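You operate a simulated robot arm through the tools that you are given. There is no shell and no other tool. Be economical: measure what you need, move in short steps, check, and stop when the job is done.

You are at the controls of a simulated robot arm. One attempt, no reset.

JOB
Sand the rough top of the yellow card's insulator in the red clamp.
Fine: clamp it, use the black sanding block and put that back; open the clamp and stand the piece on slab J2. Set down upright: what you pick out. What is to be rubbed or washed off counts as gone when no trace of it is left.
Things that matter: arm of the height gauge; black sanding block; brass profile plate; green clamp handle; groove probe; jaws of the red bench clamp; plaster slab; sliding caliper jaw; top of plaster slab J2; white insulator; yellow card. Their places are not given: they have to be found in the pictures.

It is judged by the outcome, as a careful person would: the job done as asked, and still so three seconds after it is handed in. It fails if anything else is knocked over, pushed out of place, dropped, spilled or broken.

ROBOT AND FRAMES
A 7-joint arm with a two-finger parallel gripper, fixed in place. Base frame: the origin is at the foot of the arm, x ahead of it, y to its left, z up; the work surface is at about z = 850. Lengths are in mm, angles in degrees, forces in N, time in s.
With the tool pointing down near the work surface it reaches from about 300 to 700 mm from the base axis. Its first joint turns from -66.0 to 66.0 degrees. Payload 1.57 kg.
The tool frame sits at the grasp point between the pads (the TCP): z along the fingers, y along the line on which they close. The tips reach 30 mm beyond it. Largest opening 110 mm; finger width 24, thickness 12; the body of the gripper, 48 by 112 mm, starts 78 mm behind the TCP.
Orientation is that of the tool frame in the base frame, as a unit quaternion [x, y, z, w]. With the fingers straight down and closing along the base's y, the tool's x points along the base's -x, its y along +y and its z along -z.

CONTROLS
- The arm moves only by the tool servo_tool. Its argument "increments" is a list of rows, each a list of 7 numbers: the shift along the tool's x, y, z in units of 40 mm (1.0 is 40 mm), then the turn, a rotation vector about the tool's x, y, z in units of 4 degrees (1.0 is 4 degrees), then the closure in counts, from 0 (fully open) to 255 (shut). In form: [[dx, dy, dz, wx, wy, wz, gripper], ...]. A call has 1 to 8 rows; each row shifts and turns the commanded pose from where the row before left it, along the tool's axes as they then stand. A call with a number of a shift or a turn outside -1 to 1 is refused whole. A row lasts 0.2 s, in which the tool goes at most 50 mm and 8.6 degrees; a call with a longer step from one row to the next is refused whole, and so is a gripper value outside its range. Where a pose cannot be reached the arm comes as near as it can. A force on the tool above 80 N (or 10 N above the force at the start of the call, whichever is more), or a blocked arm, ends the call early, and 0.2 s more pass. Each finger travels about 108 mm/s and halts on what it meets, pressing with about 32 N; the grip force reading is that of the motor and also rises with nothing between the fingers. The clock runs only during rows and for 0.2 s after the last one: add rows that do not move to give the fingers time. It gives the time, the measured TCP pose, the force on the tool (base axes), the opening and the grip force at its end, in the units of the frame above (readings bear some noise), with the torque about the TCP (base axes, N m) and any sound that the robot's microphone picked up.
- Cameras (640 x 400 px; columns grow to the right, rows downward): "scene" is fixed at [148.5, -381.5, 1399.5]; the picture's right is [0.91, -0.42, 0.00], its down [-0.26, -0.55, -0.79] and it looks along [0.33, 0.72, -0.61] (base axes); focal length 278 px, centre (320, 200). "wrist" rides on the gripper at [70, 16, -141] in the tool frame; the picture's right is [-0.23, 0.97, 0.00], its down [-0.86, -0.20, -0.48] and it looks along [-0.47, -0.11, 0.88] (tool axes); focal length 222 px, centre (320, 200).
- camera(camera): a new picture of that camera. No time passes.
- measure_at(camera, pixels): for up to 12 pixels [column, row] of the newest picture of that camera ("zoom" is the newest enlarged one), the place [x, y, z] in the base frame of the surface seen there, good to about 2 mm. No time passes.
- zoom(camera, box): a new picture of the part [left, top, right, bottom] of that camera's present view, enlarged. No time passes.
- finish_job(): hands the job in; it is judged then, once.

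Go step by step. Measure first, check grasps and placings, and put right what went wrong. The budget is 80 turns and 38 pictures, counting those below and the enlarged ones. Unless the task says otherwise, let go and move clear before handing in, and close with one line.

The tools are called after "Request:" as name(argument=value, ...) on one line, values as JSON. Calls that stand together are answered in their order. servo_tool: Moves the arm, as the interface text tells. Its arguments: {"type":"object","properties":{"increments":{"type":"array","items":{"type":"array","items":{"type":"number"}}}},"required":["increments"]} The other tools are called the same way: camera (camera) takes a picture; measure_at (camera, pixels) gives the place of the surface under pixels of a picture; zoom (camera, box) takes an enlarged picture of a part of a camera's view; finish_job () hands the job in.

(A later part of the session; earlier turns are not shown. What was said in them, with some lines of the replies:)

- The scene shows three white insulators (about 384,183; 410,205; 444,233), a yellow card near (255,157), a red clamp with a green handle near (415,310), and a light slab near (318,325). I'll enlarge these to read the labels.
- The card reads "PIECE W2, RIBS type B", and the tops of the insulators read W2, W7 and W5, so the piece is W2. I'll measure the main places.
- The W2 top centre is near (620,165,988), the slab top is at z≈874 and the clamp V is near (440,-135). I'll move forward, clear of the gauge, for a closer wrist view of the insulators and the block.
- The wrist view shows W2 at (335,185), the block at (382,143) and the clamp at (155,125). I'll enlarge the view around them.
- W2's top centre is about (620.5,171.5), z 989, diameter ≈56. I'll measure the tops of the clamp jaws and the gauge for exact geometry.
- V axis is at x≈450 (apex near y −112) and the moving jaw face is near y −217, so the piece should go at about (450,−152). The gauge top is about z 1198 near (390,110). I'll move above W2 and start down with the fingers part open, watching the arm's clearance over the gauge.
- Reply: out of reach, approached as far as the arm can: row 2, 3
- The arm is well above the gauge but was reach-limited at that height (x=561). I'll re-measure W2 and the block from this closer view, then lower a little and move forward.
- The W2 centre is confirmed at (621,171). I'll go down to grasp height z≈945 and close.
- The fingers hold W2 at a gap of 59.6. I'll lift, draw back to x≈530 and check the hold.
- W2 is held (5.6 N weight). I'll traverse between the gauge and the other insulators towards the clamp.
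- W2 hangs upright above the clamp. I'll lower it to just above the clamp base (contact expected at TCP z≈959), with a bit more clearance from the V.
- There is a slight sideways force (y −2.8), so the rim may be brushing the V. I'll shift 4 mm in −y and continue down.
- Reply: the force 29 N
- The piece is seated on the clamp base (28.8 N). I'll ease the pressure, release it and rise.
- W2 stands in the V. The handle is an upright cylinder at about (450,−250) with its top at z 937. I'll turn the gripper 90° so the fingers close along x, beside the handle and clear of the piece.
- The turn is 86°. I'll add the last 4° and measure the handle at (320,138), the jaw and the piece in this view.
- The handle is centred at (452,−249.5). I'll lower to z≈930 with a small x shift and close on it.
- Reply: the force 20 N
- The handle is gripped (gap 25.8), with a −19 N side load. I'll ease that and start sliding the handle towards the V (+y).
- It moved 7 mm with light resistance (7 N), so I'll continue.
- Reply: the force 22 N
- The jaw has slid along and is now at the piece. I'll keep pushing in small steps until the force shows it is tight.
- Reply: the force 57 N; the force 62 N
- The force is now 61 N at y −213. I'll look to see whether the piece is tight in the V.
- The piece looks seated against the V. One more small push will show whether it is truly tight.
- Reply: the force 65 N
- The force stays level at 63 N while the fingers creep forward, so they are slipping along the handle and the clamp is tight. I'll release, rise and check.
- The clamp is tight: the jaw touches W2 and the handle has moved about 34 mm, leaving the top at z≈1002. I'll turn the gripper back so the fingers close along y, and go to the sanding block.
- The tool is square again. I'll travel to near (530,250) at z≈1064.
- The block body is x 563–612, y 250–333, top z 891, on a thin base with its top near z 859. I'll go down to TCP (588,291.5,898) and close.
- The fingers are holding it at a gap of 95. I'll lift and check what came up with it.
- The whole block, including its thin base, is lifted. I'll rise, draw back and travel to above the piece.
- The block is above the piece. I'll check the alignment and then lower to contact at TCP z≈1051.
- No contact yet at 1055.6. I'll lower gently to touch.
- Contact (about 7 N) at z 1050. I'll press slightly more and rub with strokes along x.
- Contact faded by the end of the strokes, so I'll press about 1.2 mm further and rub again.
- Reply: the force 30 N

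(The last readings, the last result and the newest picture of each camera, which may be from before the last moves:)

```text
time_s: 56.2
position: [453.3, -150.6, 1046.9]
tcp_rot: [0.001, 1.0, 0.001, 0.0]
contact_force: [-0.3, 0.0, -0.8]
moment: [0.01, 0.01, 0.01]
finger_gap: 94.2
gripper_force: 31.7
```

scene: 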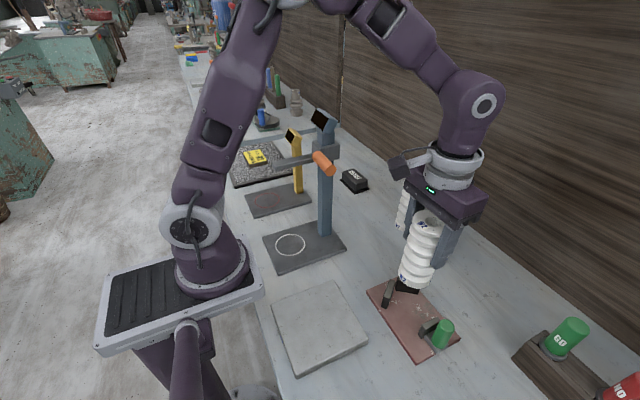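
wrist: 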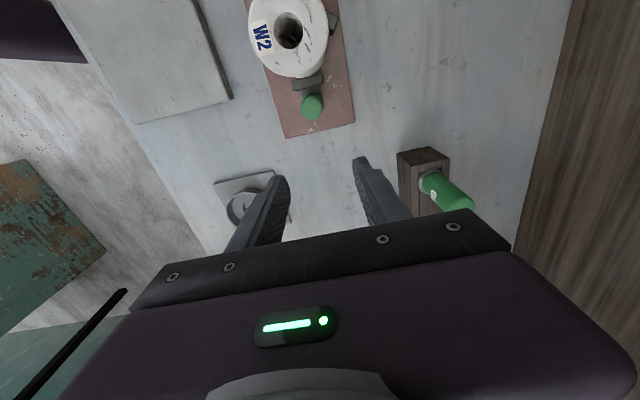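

Again no contact, this time at z 1046.9. I'll lift off and inspect the top.

Request:
servo_tool(increments=[[0, 0, -0.6, 0, 0, 0, 255], [0, 0, -0.9, 0, 0, 0, 255], [0, 0, 0, 0, 0, 0, 255]])

Request:
zoom(camera="scene", box=[380, 190, 460, 310])

Request:
measure_at(camera="zoom", pixels=[[270, 270], [300, 310], [230, 290], [280, 210], [200, 130], [300, 140], [290, 250], [220, 270]])

```text
time_s: 57.0
position: [454.5, -153.1, 1109.3]
tcp_rot: [0.001, 1.0, 0.0, 0.0]
contact_force: [-0.4, -0.1, -0.9]
moment: [-0.02, 0.03, 0.0]
finger_gap: 94.5
gripper_force: 31.4
```

```text
3.33 times, centred on (420, 250) of scene
```

zoom: 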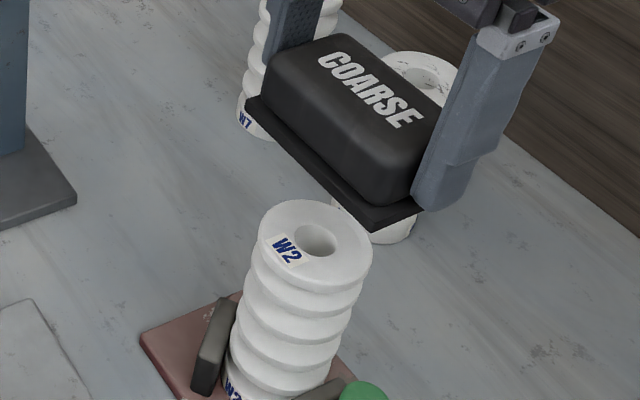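

```text
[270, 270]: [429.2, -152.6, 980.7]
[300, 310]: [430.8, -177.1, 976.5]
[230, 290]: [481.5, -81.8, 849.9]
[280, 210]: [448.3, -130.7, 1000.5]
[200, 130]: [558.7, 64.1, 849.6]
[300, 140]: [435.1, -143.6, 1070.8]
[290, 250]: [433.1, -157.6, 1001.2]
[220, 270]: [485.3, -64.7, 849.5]
```

The scratches look gone. I'll check with a tight enlargement before returning the block.

Request:
zoom(camera="scene", box=[408, 246, 432, 264])

```text
16.00 times, centred on (420, 255) of scene
```

zoom: 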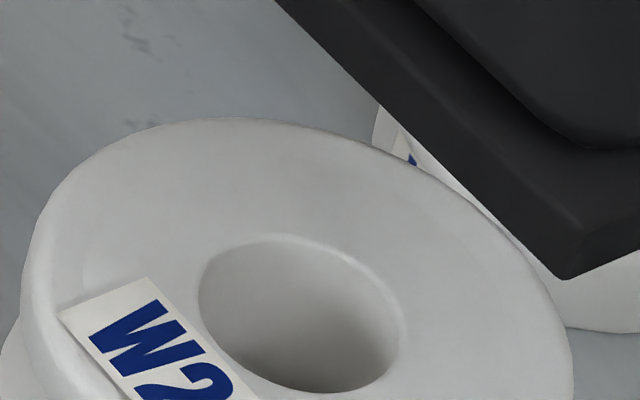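

The top is clean. I'll return the block along the same path to its place at (588,292).

Request:
servo_tool(increments=[[-0.5, 0.9, 0, 0, 0, 0, 255], [-0.5, 1, 0, 0, 0, 0, 255], [-0.5, 1, 0, 0, 0, 0, 255], [-0.4, 1, 0, 0, 0, 0, 255], [0, 1, 0, 0, 0, 0, 255], [0, 1, 0, 0, 0, 0, 255], [0, 1, 0, 0, 0, 0, 255], [0, 1, 0, 0, 0, 0, 255]])

Request:
servo_tool(increments=[[0, 1, 0, 0, 0, 0, 255], [0, 1, 0, 0, 0, 0, 255], [0, 1.0, 0, 0, 0, 0, 255], [0, 0.23, 0.8, 0, 0, 0, 255], [0, 0, 0.8, 0, 0, 0, 255], [-0.7, 0, 0.8, 0, 0, 0, 255], [-0.7, 0, 0.8, 0, 0, 0, 255], [0, 0, 0, 0, 0, 0, 255]])

```text
time_s: 58.8
position: [529.9, 163.3, 1107.7]
tcp_rot: [0.002, 1.0, -0.001, 0.0]
contact_force: [0.6, 0.0, -1.0]
moment: [-0.01, -0.03, -0.05]
finger_gap: 94.3
gripper_force: 32.6
```

```text
time_s: 60.6
position: [584.5, 292.6, 979.4]
tcp_rot: [0.0, 1.0, 0.001, 0.001]
contact_force: [0.0, -0.5, -0.9]
moment: [0.01, 0.01, -0.01]
finger_gap: 94.4
gripper_force: 32.4
```

The block is above its place. I'll lower to just above the surface, then to touch.

Request:
servo_tool(increments=[[-0.1, -0.01, 0.7, 0, 0, 0, 255], [0, 0, 0.7, 0, 0, 0, 255], [0, 0, 0.5, 0, 0, 0, 255], [0, 0, 0, 0, 0, 0, 255]])

Request:
servo_tool(increments=[[0, 0, 0.04, 0, 0, 0, 255], [0, 0, 0.04, 0, 0, 0, 255], [0, 0, 0.03, 0, 0, 0, 255], [0, 0, 0, 0, 0, 0, 255]])

```text
time_s: 61.6
position: [587.8, 291.0, 904.6]
tcp_rot: [0.001, 1.0, 0.0, 0.0]
contact_force: [-0.1, -0.5, 0.3]
moment: [-0.01, -0.01, -0.03]
finger_gap: 94.2
gripper_force: 32.8
```

```text
time_s: 62.6
position: [588.3, 292.2, 899.3]
tcp_rot: [0.001, 1.0, 0.0, 0.0]
contact_force: [-0.3, 0.0, -0.5]
moment: [-0.02, -0.05, 0.0]
finger_gap: 94.4
gripper_force: 31.9
```

Request:
servo_tool(increments=[[0, 0, 0.025, 0, 0, 0, 255], [0, 0, 0.025, 0, 0, 0, 255], [0, 0, 0.025, 0, 0, 0, 255], [0, 0, 0, 0, 0, 0, 255]])

```text
time_s: 63.6
position: [588.9, 292.6, 897.5]
tcp_rot: [0.001, 1.0, 0.0, -0.001]
contact_force: [-0.1, -0.2, -0.8]
moment: [0.02, 0.02, 0.01]
finger_gap: 94.5
gripper_force: 32.1
```

Still no contact at z 897.5, so I'll continue gently.

Request:
servo_tool(increments=[[0, 0, 0.025, 0, 0, 0, 255], [0, 0, 0.025, 0, 0, 0, 255], [0, 0, 0, 0, 0, 0, 255]])

```text
time_s: 64.4
position: [588.1, 292.6, 895.3]
tcp_rot: [0.001, 1.0, 0.0, 0.0]
contact_force: [-3.0, -0.3, 9.8]
moment: [0.01, 0.34, 0.0]
finger_gap: 94.4
gripper_force: 31.7
```

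The block touches down (9.8 N at z 895). I'll open and rise, drawing back.

Request:
servo_tool(increments=[[0, 0, 0, 0, 0, 0, 0], [0, 0, 0, 0, 0, 0, 0], [0, 0, -0.6, 0, 0, 0, 0], [0, 0, -0.9, 0, 0, 0, 0], [0, 0, -0.9, 0, 0, 0, 40], [0.7, 0, -0.9, 0, 0, 0, 40], [0.75, 0, -0.8, 0, 0, 0, 50], [0, 0, 0, 0, 0, 0, 50]])

Request:
zoom(camera="scene", box=[300, 120, 480, 350])

```text
time_s: 66.2
position: [530.3, 293.4, 1058.7]
tcp_rot: [0.001, 1.0, 0.0, 0.0]
contact_force: [0.1, -0.3, 0.7]
moment: [0.03, -0.03, -0.05]
finger_gap: 88.6
gripper_force: 0.1
```

```text
1.74 times, centred on (390, 235) of scene
```

zoom: 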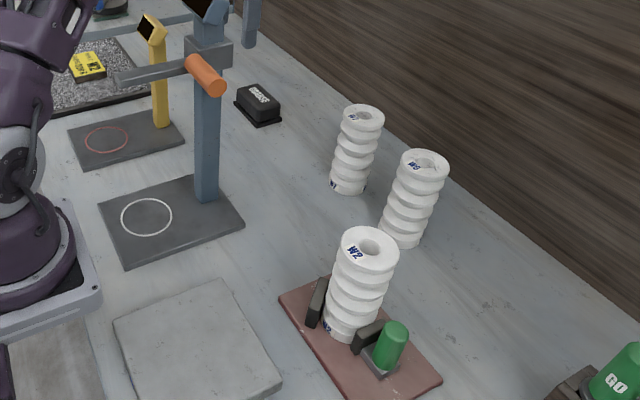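

The block is back in place and the clamp still holds W2. I'll measure the handle at (392,345) and travel back, up over the piece.

Request:
measure_at(camera="zoom", pixels=[[398, 325], [390, 345], [380, 345], [406, 335], [385, 360], [366, 330], [380, 322], [368, 247], [340, 290], [150, 350], [200, 284], [280, 380]])

Request:
servo_tool(increments=[[0, -1, 0, 0, 0, 0, 50], [0, -1, 0, 0, 0, 0, 50], [0, -1, 0, 0, 0, 0, 50], [0, -1, 0, 0, 0, 0, 50], [0, -1, 0, 0, 0, 0, 50], [0, -1, 0, 0, 0, 0, 50], [0, -1, 0, 0, 0, 0, 50], [0, -1, 0, 0, 0, 0, 50]])

Request:
servo_tool(increments=[[0, -1, -0.1, 0, 0, 0, 50], [0, -1, -0.1, 0, 0, 0, 50], [0.6, -0.9, -0.1, 0, 0, 0, 50], [0.7, -0.9, 0, 0, 0, 0, 50], [0.7, -0.8, 0, 0, 0, 0, 50], [0, -0.3, 0, 0, 0, 1, 50], [0, 0, 0, 0, 0, 1, 50], [0, 0, 0, 0, 0, 1, 50]])

```text
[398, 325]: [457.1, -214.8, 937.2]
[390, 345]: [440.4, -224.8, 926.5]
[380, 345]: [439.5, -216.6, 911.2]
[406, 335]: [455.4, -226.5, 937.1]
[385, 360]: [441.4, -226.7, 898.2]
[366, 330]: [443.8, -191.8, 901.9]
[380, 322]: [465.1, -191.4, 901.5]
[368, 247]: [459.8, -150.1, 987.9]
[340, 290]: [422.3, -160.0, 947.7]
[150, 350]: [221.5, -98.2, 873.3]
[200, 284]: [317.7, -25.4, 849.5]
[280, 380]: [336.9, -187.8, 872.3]
```

```text
time_s: 68.0
position: [532.5, -28.3, 1056.6]
tcp_rot: [0.0, 1.0, 0.0, 0.0]
contact_force: [0.8, -0.1, 0.3]
moment: [0.01, 0.0, 0.0]
finger_gap: 88.4
gripper_force: 0.1
```

```text
time_s: 69.8
position: [450.4, -224.7, 1069.1]
tcp_rot: [0.107, 0.994, 0.0, 0.0]
contact_force: [0.8, -0.1, 0.6]
moment: [0.0, 0.0, 0.03]
finger_gap: 88.4
gripper_force: 0.1
```

The handle is now at about (452,−217). I'll complete the 90° turn here.

Request:
servo_tool(increments=[[0, 0, 0, 0, 0, 1, 50], [0, 0, 0, 0, 0, 1, 50], [0, 0, 0, 0, 0, 1, 50], [0, 0, 0, 0, 0, 1, 50], [0, 0, 0, 0, 0, 1, 50], [0, 0, 0, 0, 0, 1, 50], [0, 0, 0, 0, 0, 1, 50], [0, 0, 0, 0, 0, 1, 50]])

Request:
servo_tool(increments=[[0, 0, 0, 0, 0, 1, 50], [0, 0, 0, 0, 0, 1, 50], [0, 0, 0, 0, 0, 1, 50], [0, 0, 0, 0, 0, 1, 50], [0, 0, 0, 0, 0, 1, 50], [0, 0, 0, 0, 0, 1, 50], [0, 0, 0, 0, 0, 1, 50], [0, 0, 0, 0, 0, 1, 50]])

Request:
servo_tool(increments=[[0, 0, 0, 0, 0, 1, 80], [0, 0, 0, 0, 0, 1, 100], [0, 0, 0, 0, 0, 1, 130], [0, 0, 0, 0, 0, 0.45, 130], [0, 0, 0, 0, 0, 0, 130]])

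```text
time_s: 71.6
position: [450.3, -222.9, 1070.1]
tcp_rot: [0.376, 0.926, 0.0, 0.0]
contact_force: [-0.8, 0.5, 0.9]
moment: [-0.01, 0.0, 0.03]
finger_gap: 88.4
gripper_force: 0.1
```

```text
time_s: 73.4
position: [450.0, -221.6, 1070.7]
tcp_rot: [0.617, 0.787, 0.0, 0.0]
contact_force: [-0.2, -0.1, 0.0]
moment: [-0.04, 0.0, -0.01]
finger_gap: 88.4
gripper_force: 0.1
```

```text
time_s: 74.6
position: [450.2, -222.4, 1071.5]
tcp_rot: [0.708, 0.707, 0.0, 0.0]
contact_force: [-0.3, 0.4, 0.4]
moment: [-0.01, 0.02, -0.01]
finger_gap: 54.0
gripper_force: 0.0
```

Now I'll lower onto the handle to z≈933 and close.

Request:
servo_tool(increments=[[0.04, 0, 0.9, 0, 0, 0, 130], [0, 0, 0.9, 0, 0, 0, 130], [0, 0, 0.9, 0, 0, 0, 130], [0, 0, 0.75, 0, 0, 0, 130], [0, 0, 0, 0, 0, 0, 255], [0, 0, 0, 0, 0, 0, 255], [0, 0, 0, 0, 0, 0, 255]])

Request:
servo_tool(increments=[[-0.15, 0, 0, 0, 0, 0, 255], [-0.15, 0, 0, 0, 0, 0, 255], [-0.1, 0, 0, 0, 0, 0, 255], [0, 0, 0, 0, 0, 0, 255]])

```text
time_s: 76.2
position: [451.1, -222.0, 931.8]
tcp_rot: [0.707, 0.708, 0.0, 0.002]
contact_force: [19.7, -3.9, -8.3]
moment: [-0.47, 0.47, 0.01]
finger_gap: 25.9
gripper_force: 37.0
```

```text
time_s: 77.2
position: [450.6, -236.7, 932.3]
tcp_rot: [0.707, 0.707, -0.001, 0.0]
contact_force: [20.5, 7.1, 0.8]
moment: [0.82, 0.61, -0.28]
finger_gap: 25.8
gripper_force: 36.5
```

The handle slides back with 7 N of drag. I'll continue to the original position (about 20 mm more).

Request:
servo_tool(increments=[[-0.15, 0.03, 0, 0, 0, 0, 255], [-0.15, 0, 0, 0, 0, 0, 255], [-0.12, 0, 0, 0, 0, 0, 255], [0, 0, 0, 0, 0, 0, 255]])

Request:
servo_tool(increments=[[0, 0, 0, 0, 0, 0, 130], [0, 0, 0, 0, 0, 0, 130], [0, 0, -0.9, 0, 0, 0, 130], [0, 0, -0.9, 0, 0, 0, 130], [0, 0, -0.9, 0, 0, 0, 130], [0, 0, -0.9, 0, 0, 0, 130], [0, 0, 0, 0, 0, 0, 130]])

Request:
camera(camera="wrist")

Request:
zoom(camera="scene", box=[360, 220, 480, 360])

```text
time_s: 78.2
position: [450.6, -253.7, 930.9]
tcp_rot: [0.707, 0.707, 0.0, -0.002]
contact_force: [-10.6, 11.5, 12.2]
moment: [-0.48, -0.56, -0.36]
finger_gap: 26.0
gripper_force: 37.2
```

```text
time_s: 79.8
position: [448.8, -251.9, 1075.8]
tcp_rot: [0.706, 0.708, 0.001, 0.0]
contact_force: [0.0, -0.1, 0.1]
moment: [-0.01, 0.02, 0.01]
finger_gap: 53.7
gripper_force: 0.0
```

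```text
8 pictures are left
```

wrist: 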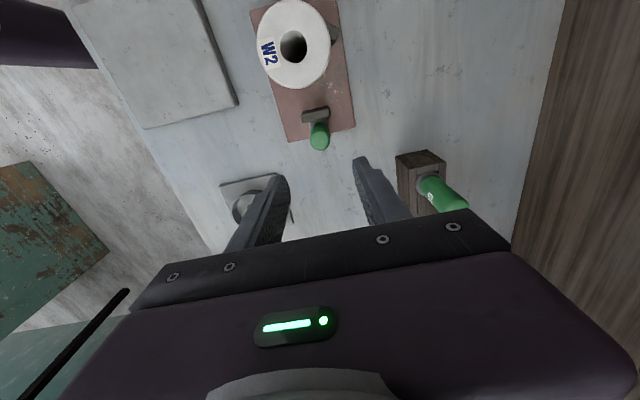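

```text
2.86 times, centred on (420, 290) of scene
```

zoom: 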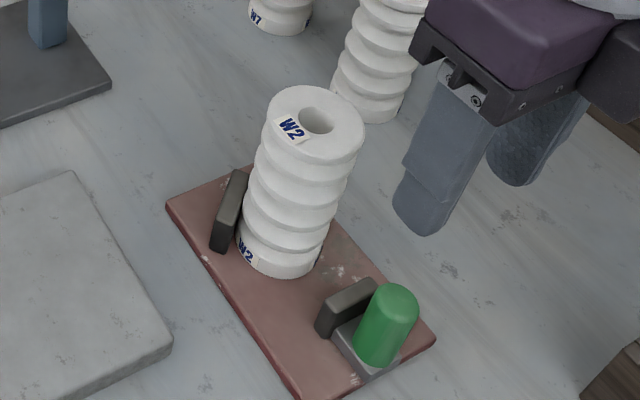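

The clamp is open and the top is clean in both views. I'll measure W2's rim and pick it up with the present yaw (fingers closing along x, above the jaws).

Request:
measure_at(camera="wrist", pixels=[[260, 47], [326, 42], [294, 5], [298, 86], [270, 20], [318, 70], [272, 70], [318, 18], [316, 110], [320, 138]])

Request:
measure_at(camera="zoom", pixels=[[268, 125], [362, 140], [320, 90], [315, 160], [60, 250]])

```text
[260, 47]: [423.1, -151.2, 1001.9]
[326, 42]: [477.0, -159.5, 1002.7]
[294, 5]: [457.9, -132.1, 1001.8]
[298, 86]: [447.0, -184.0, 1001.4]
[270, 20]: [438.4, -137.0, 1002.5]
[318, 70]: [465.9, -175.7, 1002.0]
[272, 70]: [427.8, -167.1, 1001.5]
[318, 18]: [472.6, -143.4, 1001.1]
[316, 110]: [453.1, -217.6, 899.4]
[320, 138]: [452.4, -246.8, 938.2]
```

```text
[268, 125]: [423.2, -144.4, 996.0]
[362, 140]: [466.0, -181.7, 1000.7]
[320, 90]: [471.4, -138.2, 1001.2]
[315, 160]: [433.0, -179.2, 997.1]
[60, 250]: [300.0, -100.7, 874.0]
```

W2's centre is about (450.5,−156.5). I'll move above it, descend to z≈958 and grip.

Request:
servo_tool(increments=[[0.8, 0.04, 0, 0, 0, 0, 50], [0.8, 0, 0, 0, 0, 0, 50], [0.78, 0, 0, 0, 0, 0, 50], [0, 0, 0, 0, 0, 0, 50], [0, 0, 0.8, 0, 0, 0, 50], [0, 0, 0.8, 0, 0, 0, 50], [0, 0, 0.7, 0, 0, 0, 50], [0, 0, 0.6, 0, 0, 0, 50]])

Request:
servo_tool(increments=[[0, 0, 0, 0, 0, 0, 50], [0, 0, 0, 0, 0, 0, 255], [0, 0, 0, 0, 0, 0, 255], [0, 0, 0, 0, 0, 0, 255], [0, 0, 0, 0, 0, 0, 255]])

```text
time_s: 81.6
position: [451.6, -159.1, 959.6]
tcp_rot: [0.707, 0.707, 0.0, 0.001]
contact_force: [0.0, -0.1, 0.3]
moment: [0.01, 0.02, 0.0]
finger_gap: 88.2
gripper_force: 0.1
```

```text
time_s: 82.8
position: [450.1, -159.3, 961.2]
tcp_rot: [0.706, 0.708, 0.0, -0.001]
contact_force: [-12.2, -6.9, 0.2]
moment: [-0.41, 0.75, 0.14]
finger_gap: 59.9
gripper_force: 31.9
```

W2 is gripped (gap 59.9). I'll ease it off the V in −y and lift.

Request:
servo_tool(increments=[[-0.1, 0, -0.05, 0, 0, 0, 255], [-0.1, 0, -0.2, 0, 0, 0, 255], [0, 0, -0.6, 0, 0, 0, 255], [0, 0, -0.8, 0, 0, 0, 255], [0, 0, -0.6, 0, 0, 0, 255], [0, 0, 0, 0, 0, 0, 255]])

```text
time_s: 84.2
position: [453.2, -165.6, 1050.5]
tcp_rot: [0.706, 0.708, 0.0, 0.0]
contact_force: [0.0, 0.1, -6.0]
moment: [0.0, 0.02, -0.03]
finger_gap: 60.0
gripper_force: 31.8
```

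W2 is held. I'll carry it over the slab to about (297,−122).

Request:
servo_tool(increments=[[0.28, -0.75, 0, 0, 0, 0, 255], [0.28, -0.8, 0, 0, 0, 0, 255], [0.28, -0.8, 0, 0, 0, 0, 255], [0.25, -0.8, 0, 0, 0, 0, 255], [0, -0.75, 0, 0, 0, 0, 255], [0, 0, 0, 0, 0, 0, 255]])

Request:
camera(camera="scene")

```text
time_s: 85.6
position: [299.1, -123.4, 1050.1]
tcp_rot: [0.707, 0.708, 0.0, 0.0]
contact_force: [0.0, -0.6, -5.1]
moment: [0.02, -0.04, 0.01]
finger_gap: 59.8
gripper_force: 32.2
```

```text
6 pictures are left
```

scene: 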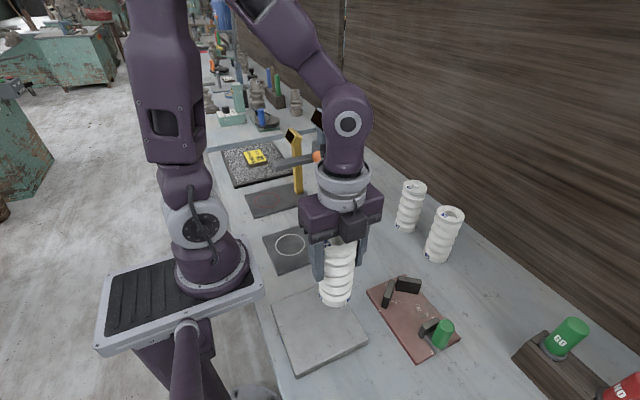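

W2 is over the slab. I'll lower it to just above (contact expected at TCP ≈972).

Request:
servo_tool(increments=[[0, 0, 0.5, 0, 0, 0, 255], [0, 0, 0.6, 0, 0, 0, 255], [0, 0, 0.5, 0, 0, 0, 255], [0, 0, 0.2, 0, 0, 0, 255], [0, 0, 0, 0, 0, 0, 255]])

Request:
servo_tool(increments=[[0, 0, 0.04, 0, 0, 0, 255], [0, 0, 0.03, 0, 0, 0, 255], [0, 0, 0, 0, 0, 0, 255]])

```text
time_s: 86.8
position: [297.2, -124.2, 979.1]
tcp_rot: [0.707, 0.708, 0.0, 0.0]
contact_force: [-0.6, -0.5, -5.8]
moment: [-0.05, 0.0, -0.01]
finger_gap: 59.9
gripper_force: 31.8
```

```text
time_s: 87.6
position: [296.4, -123.8, 975.6]
tcp_rot: [0.707, 0.707, -0.001, 0.0]
contact_force: [-0.5, 0.3, -5.8]
moment: [-0.05, -0.01, 0.0]
finger_gap: 59.7
gripper_force: 32.2
```

No contact yet, so I'll continue in small steps.

Request:
servo_tool(increments=[[0, 0, 0.025, 0, 0, 0, 255], [0, 0, 0.025, 0, 0, 0, 255], [0, 0, 0, 0, 0, 0, 255]])

Request:
servo_tool(increments=[[0, 0, 0.025, 0, 0, 0, 255], [0, 0, 0, 0, 0, 0, 255]])

```text
time_s: 88.4
position: [295.1, -123.9, 972.5]
tcp_rot: [0.707, 0.708, 0.0, -0.001]
contact_force: [-0.5, -0.1, -5.8]
moment: [-0.02, -0.02, -0.02]
finger_gap: 59.9
gripper_force: 31.9
```

```text
time_s: 89.0
position: [296.2, -123.8, 972.0]
tcp_rot: [0.707, 0.707, 0.0, 0.0]
contact_force: [0.5, 0.4, -4.2]
moment: [-0.02, -0.01, -0.04]
finger_gap: 60.0
gripper_force: 32.2
```

Request:
servo_tool(increments=[[0, 0, 0.025, 0, 0, 0, 255], [0, 0, 0, 0, 0, 0, 255]])

```text
time_s: 89.6
position: [296.0, -123.9, 970.3]
tcp_rot: [0.707, 0.708, 0.001, 0.0]
contact_force: [-5.1, -2.1, 29.6]
moment: [0.1, 0.57, -0.01]
finger_gap: 59.9
gripper_force: 32.0
```

The piece is seated on the slab (29.6 N). I'll ease the pressure, open and rise straight up.

Request:
servo_tool(increments=[[0, 0, -0.025, 0, 0, 0, 255], [0, 0, 0, 0, 0, 0, 255], [0, 0, 0, 0, 0, 0, 60], [0, 0, 0, 0, 0, 0, 60], [0, 0, 0, 0, 0, 0, 60], [0, 0, -0.6, 0, 0, 0, 60], [0, 0, -0.9, 0, 0, 0, 60], [0, 0, -0.9, 0, 0, 0, 60]])

Request:
servo_tool(increments=[[0, 0, -0.5, 0, 0, 0, 60], [-0.3, 0.8, 0, 0, 0, 0, 60], [-0.3, 0.8, 0, 0, 0, 0, 60], [-0.3, 0.8, 0, 0, 0, 0, 60], [0, 0.8, 0, 0, 0, 0, 60], [0, 0, 0, 0, 0, 0, 60]])

Request:
camera(camera="scene")

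Request:
zoom(camera="scene", box=[260, 200, 480, 380])

```text
time_s: 91.4
position: [295.9, -124.8, 1068.7]
tcp_rot: [0.707, 0.708, -0.001, -0.001]
contact_force: [-0.2, -0.7, -0.4]
moment: [0.01, 0.01, 0.01]
finger_gap: 83.9
gripper_force: 0.1
```

```text
time_s: 92.8
position: [424.9, -161.1, 1087.8]
tcp_rot: [0.707, 0.708, 0.001, 0.001]
contact_force: [-0.6, 0.1, 0.2]
moment: [0.0, 0.0, 0.01]
finger_gap: 83.9
gripper_force: 0.1
```

```text
5 pictures are left
```

scene: 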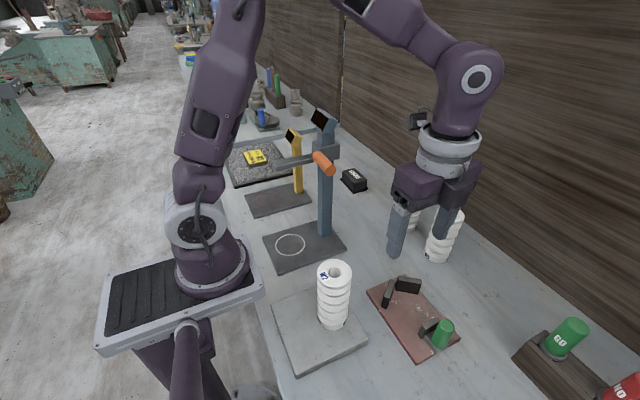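

```text
2.22 times, centred on (370, 290) of scene
```

zoom: 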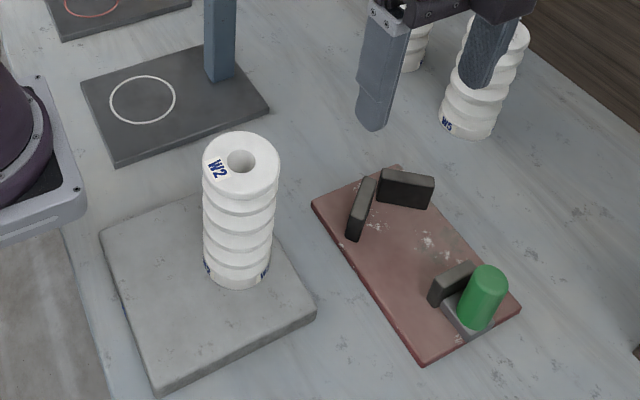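

W2 stands upright on the slab with a clean top. The clamp is open, the block is back, nothing else has moved and the arm is clear, so I'm handing in.

Request:
finish_job()

```text
The job is handed in.
```

I sanded the top of insulator W2, the piece named on the yellow card, in the red clamp until no scratches showed. It now stands upright on the plaster slab, the sanding block is back in its place and the clamp is open; I saw no J2 label, but it was the only plaster slab in view.
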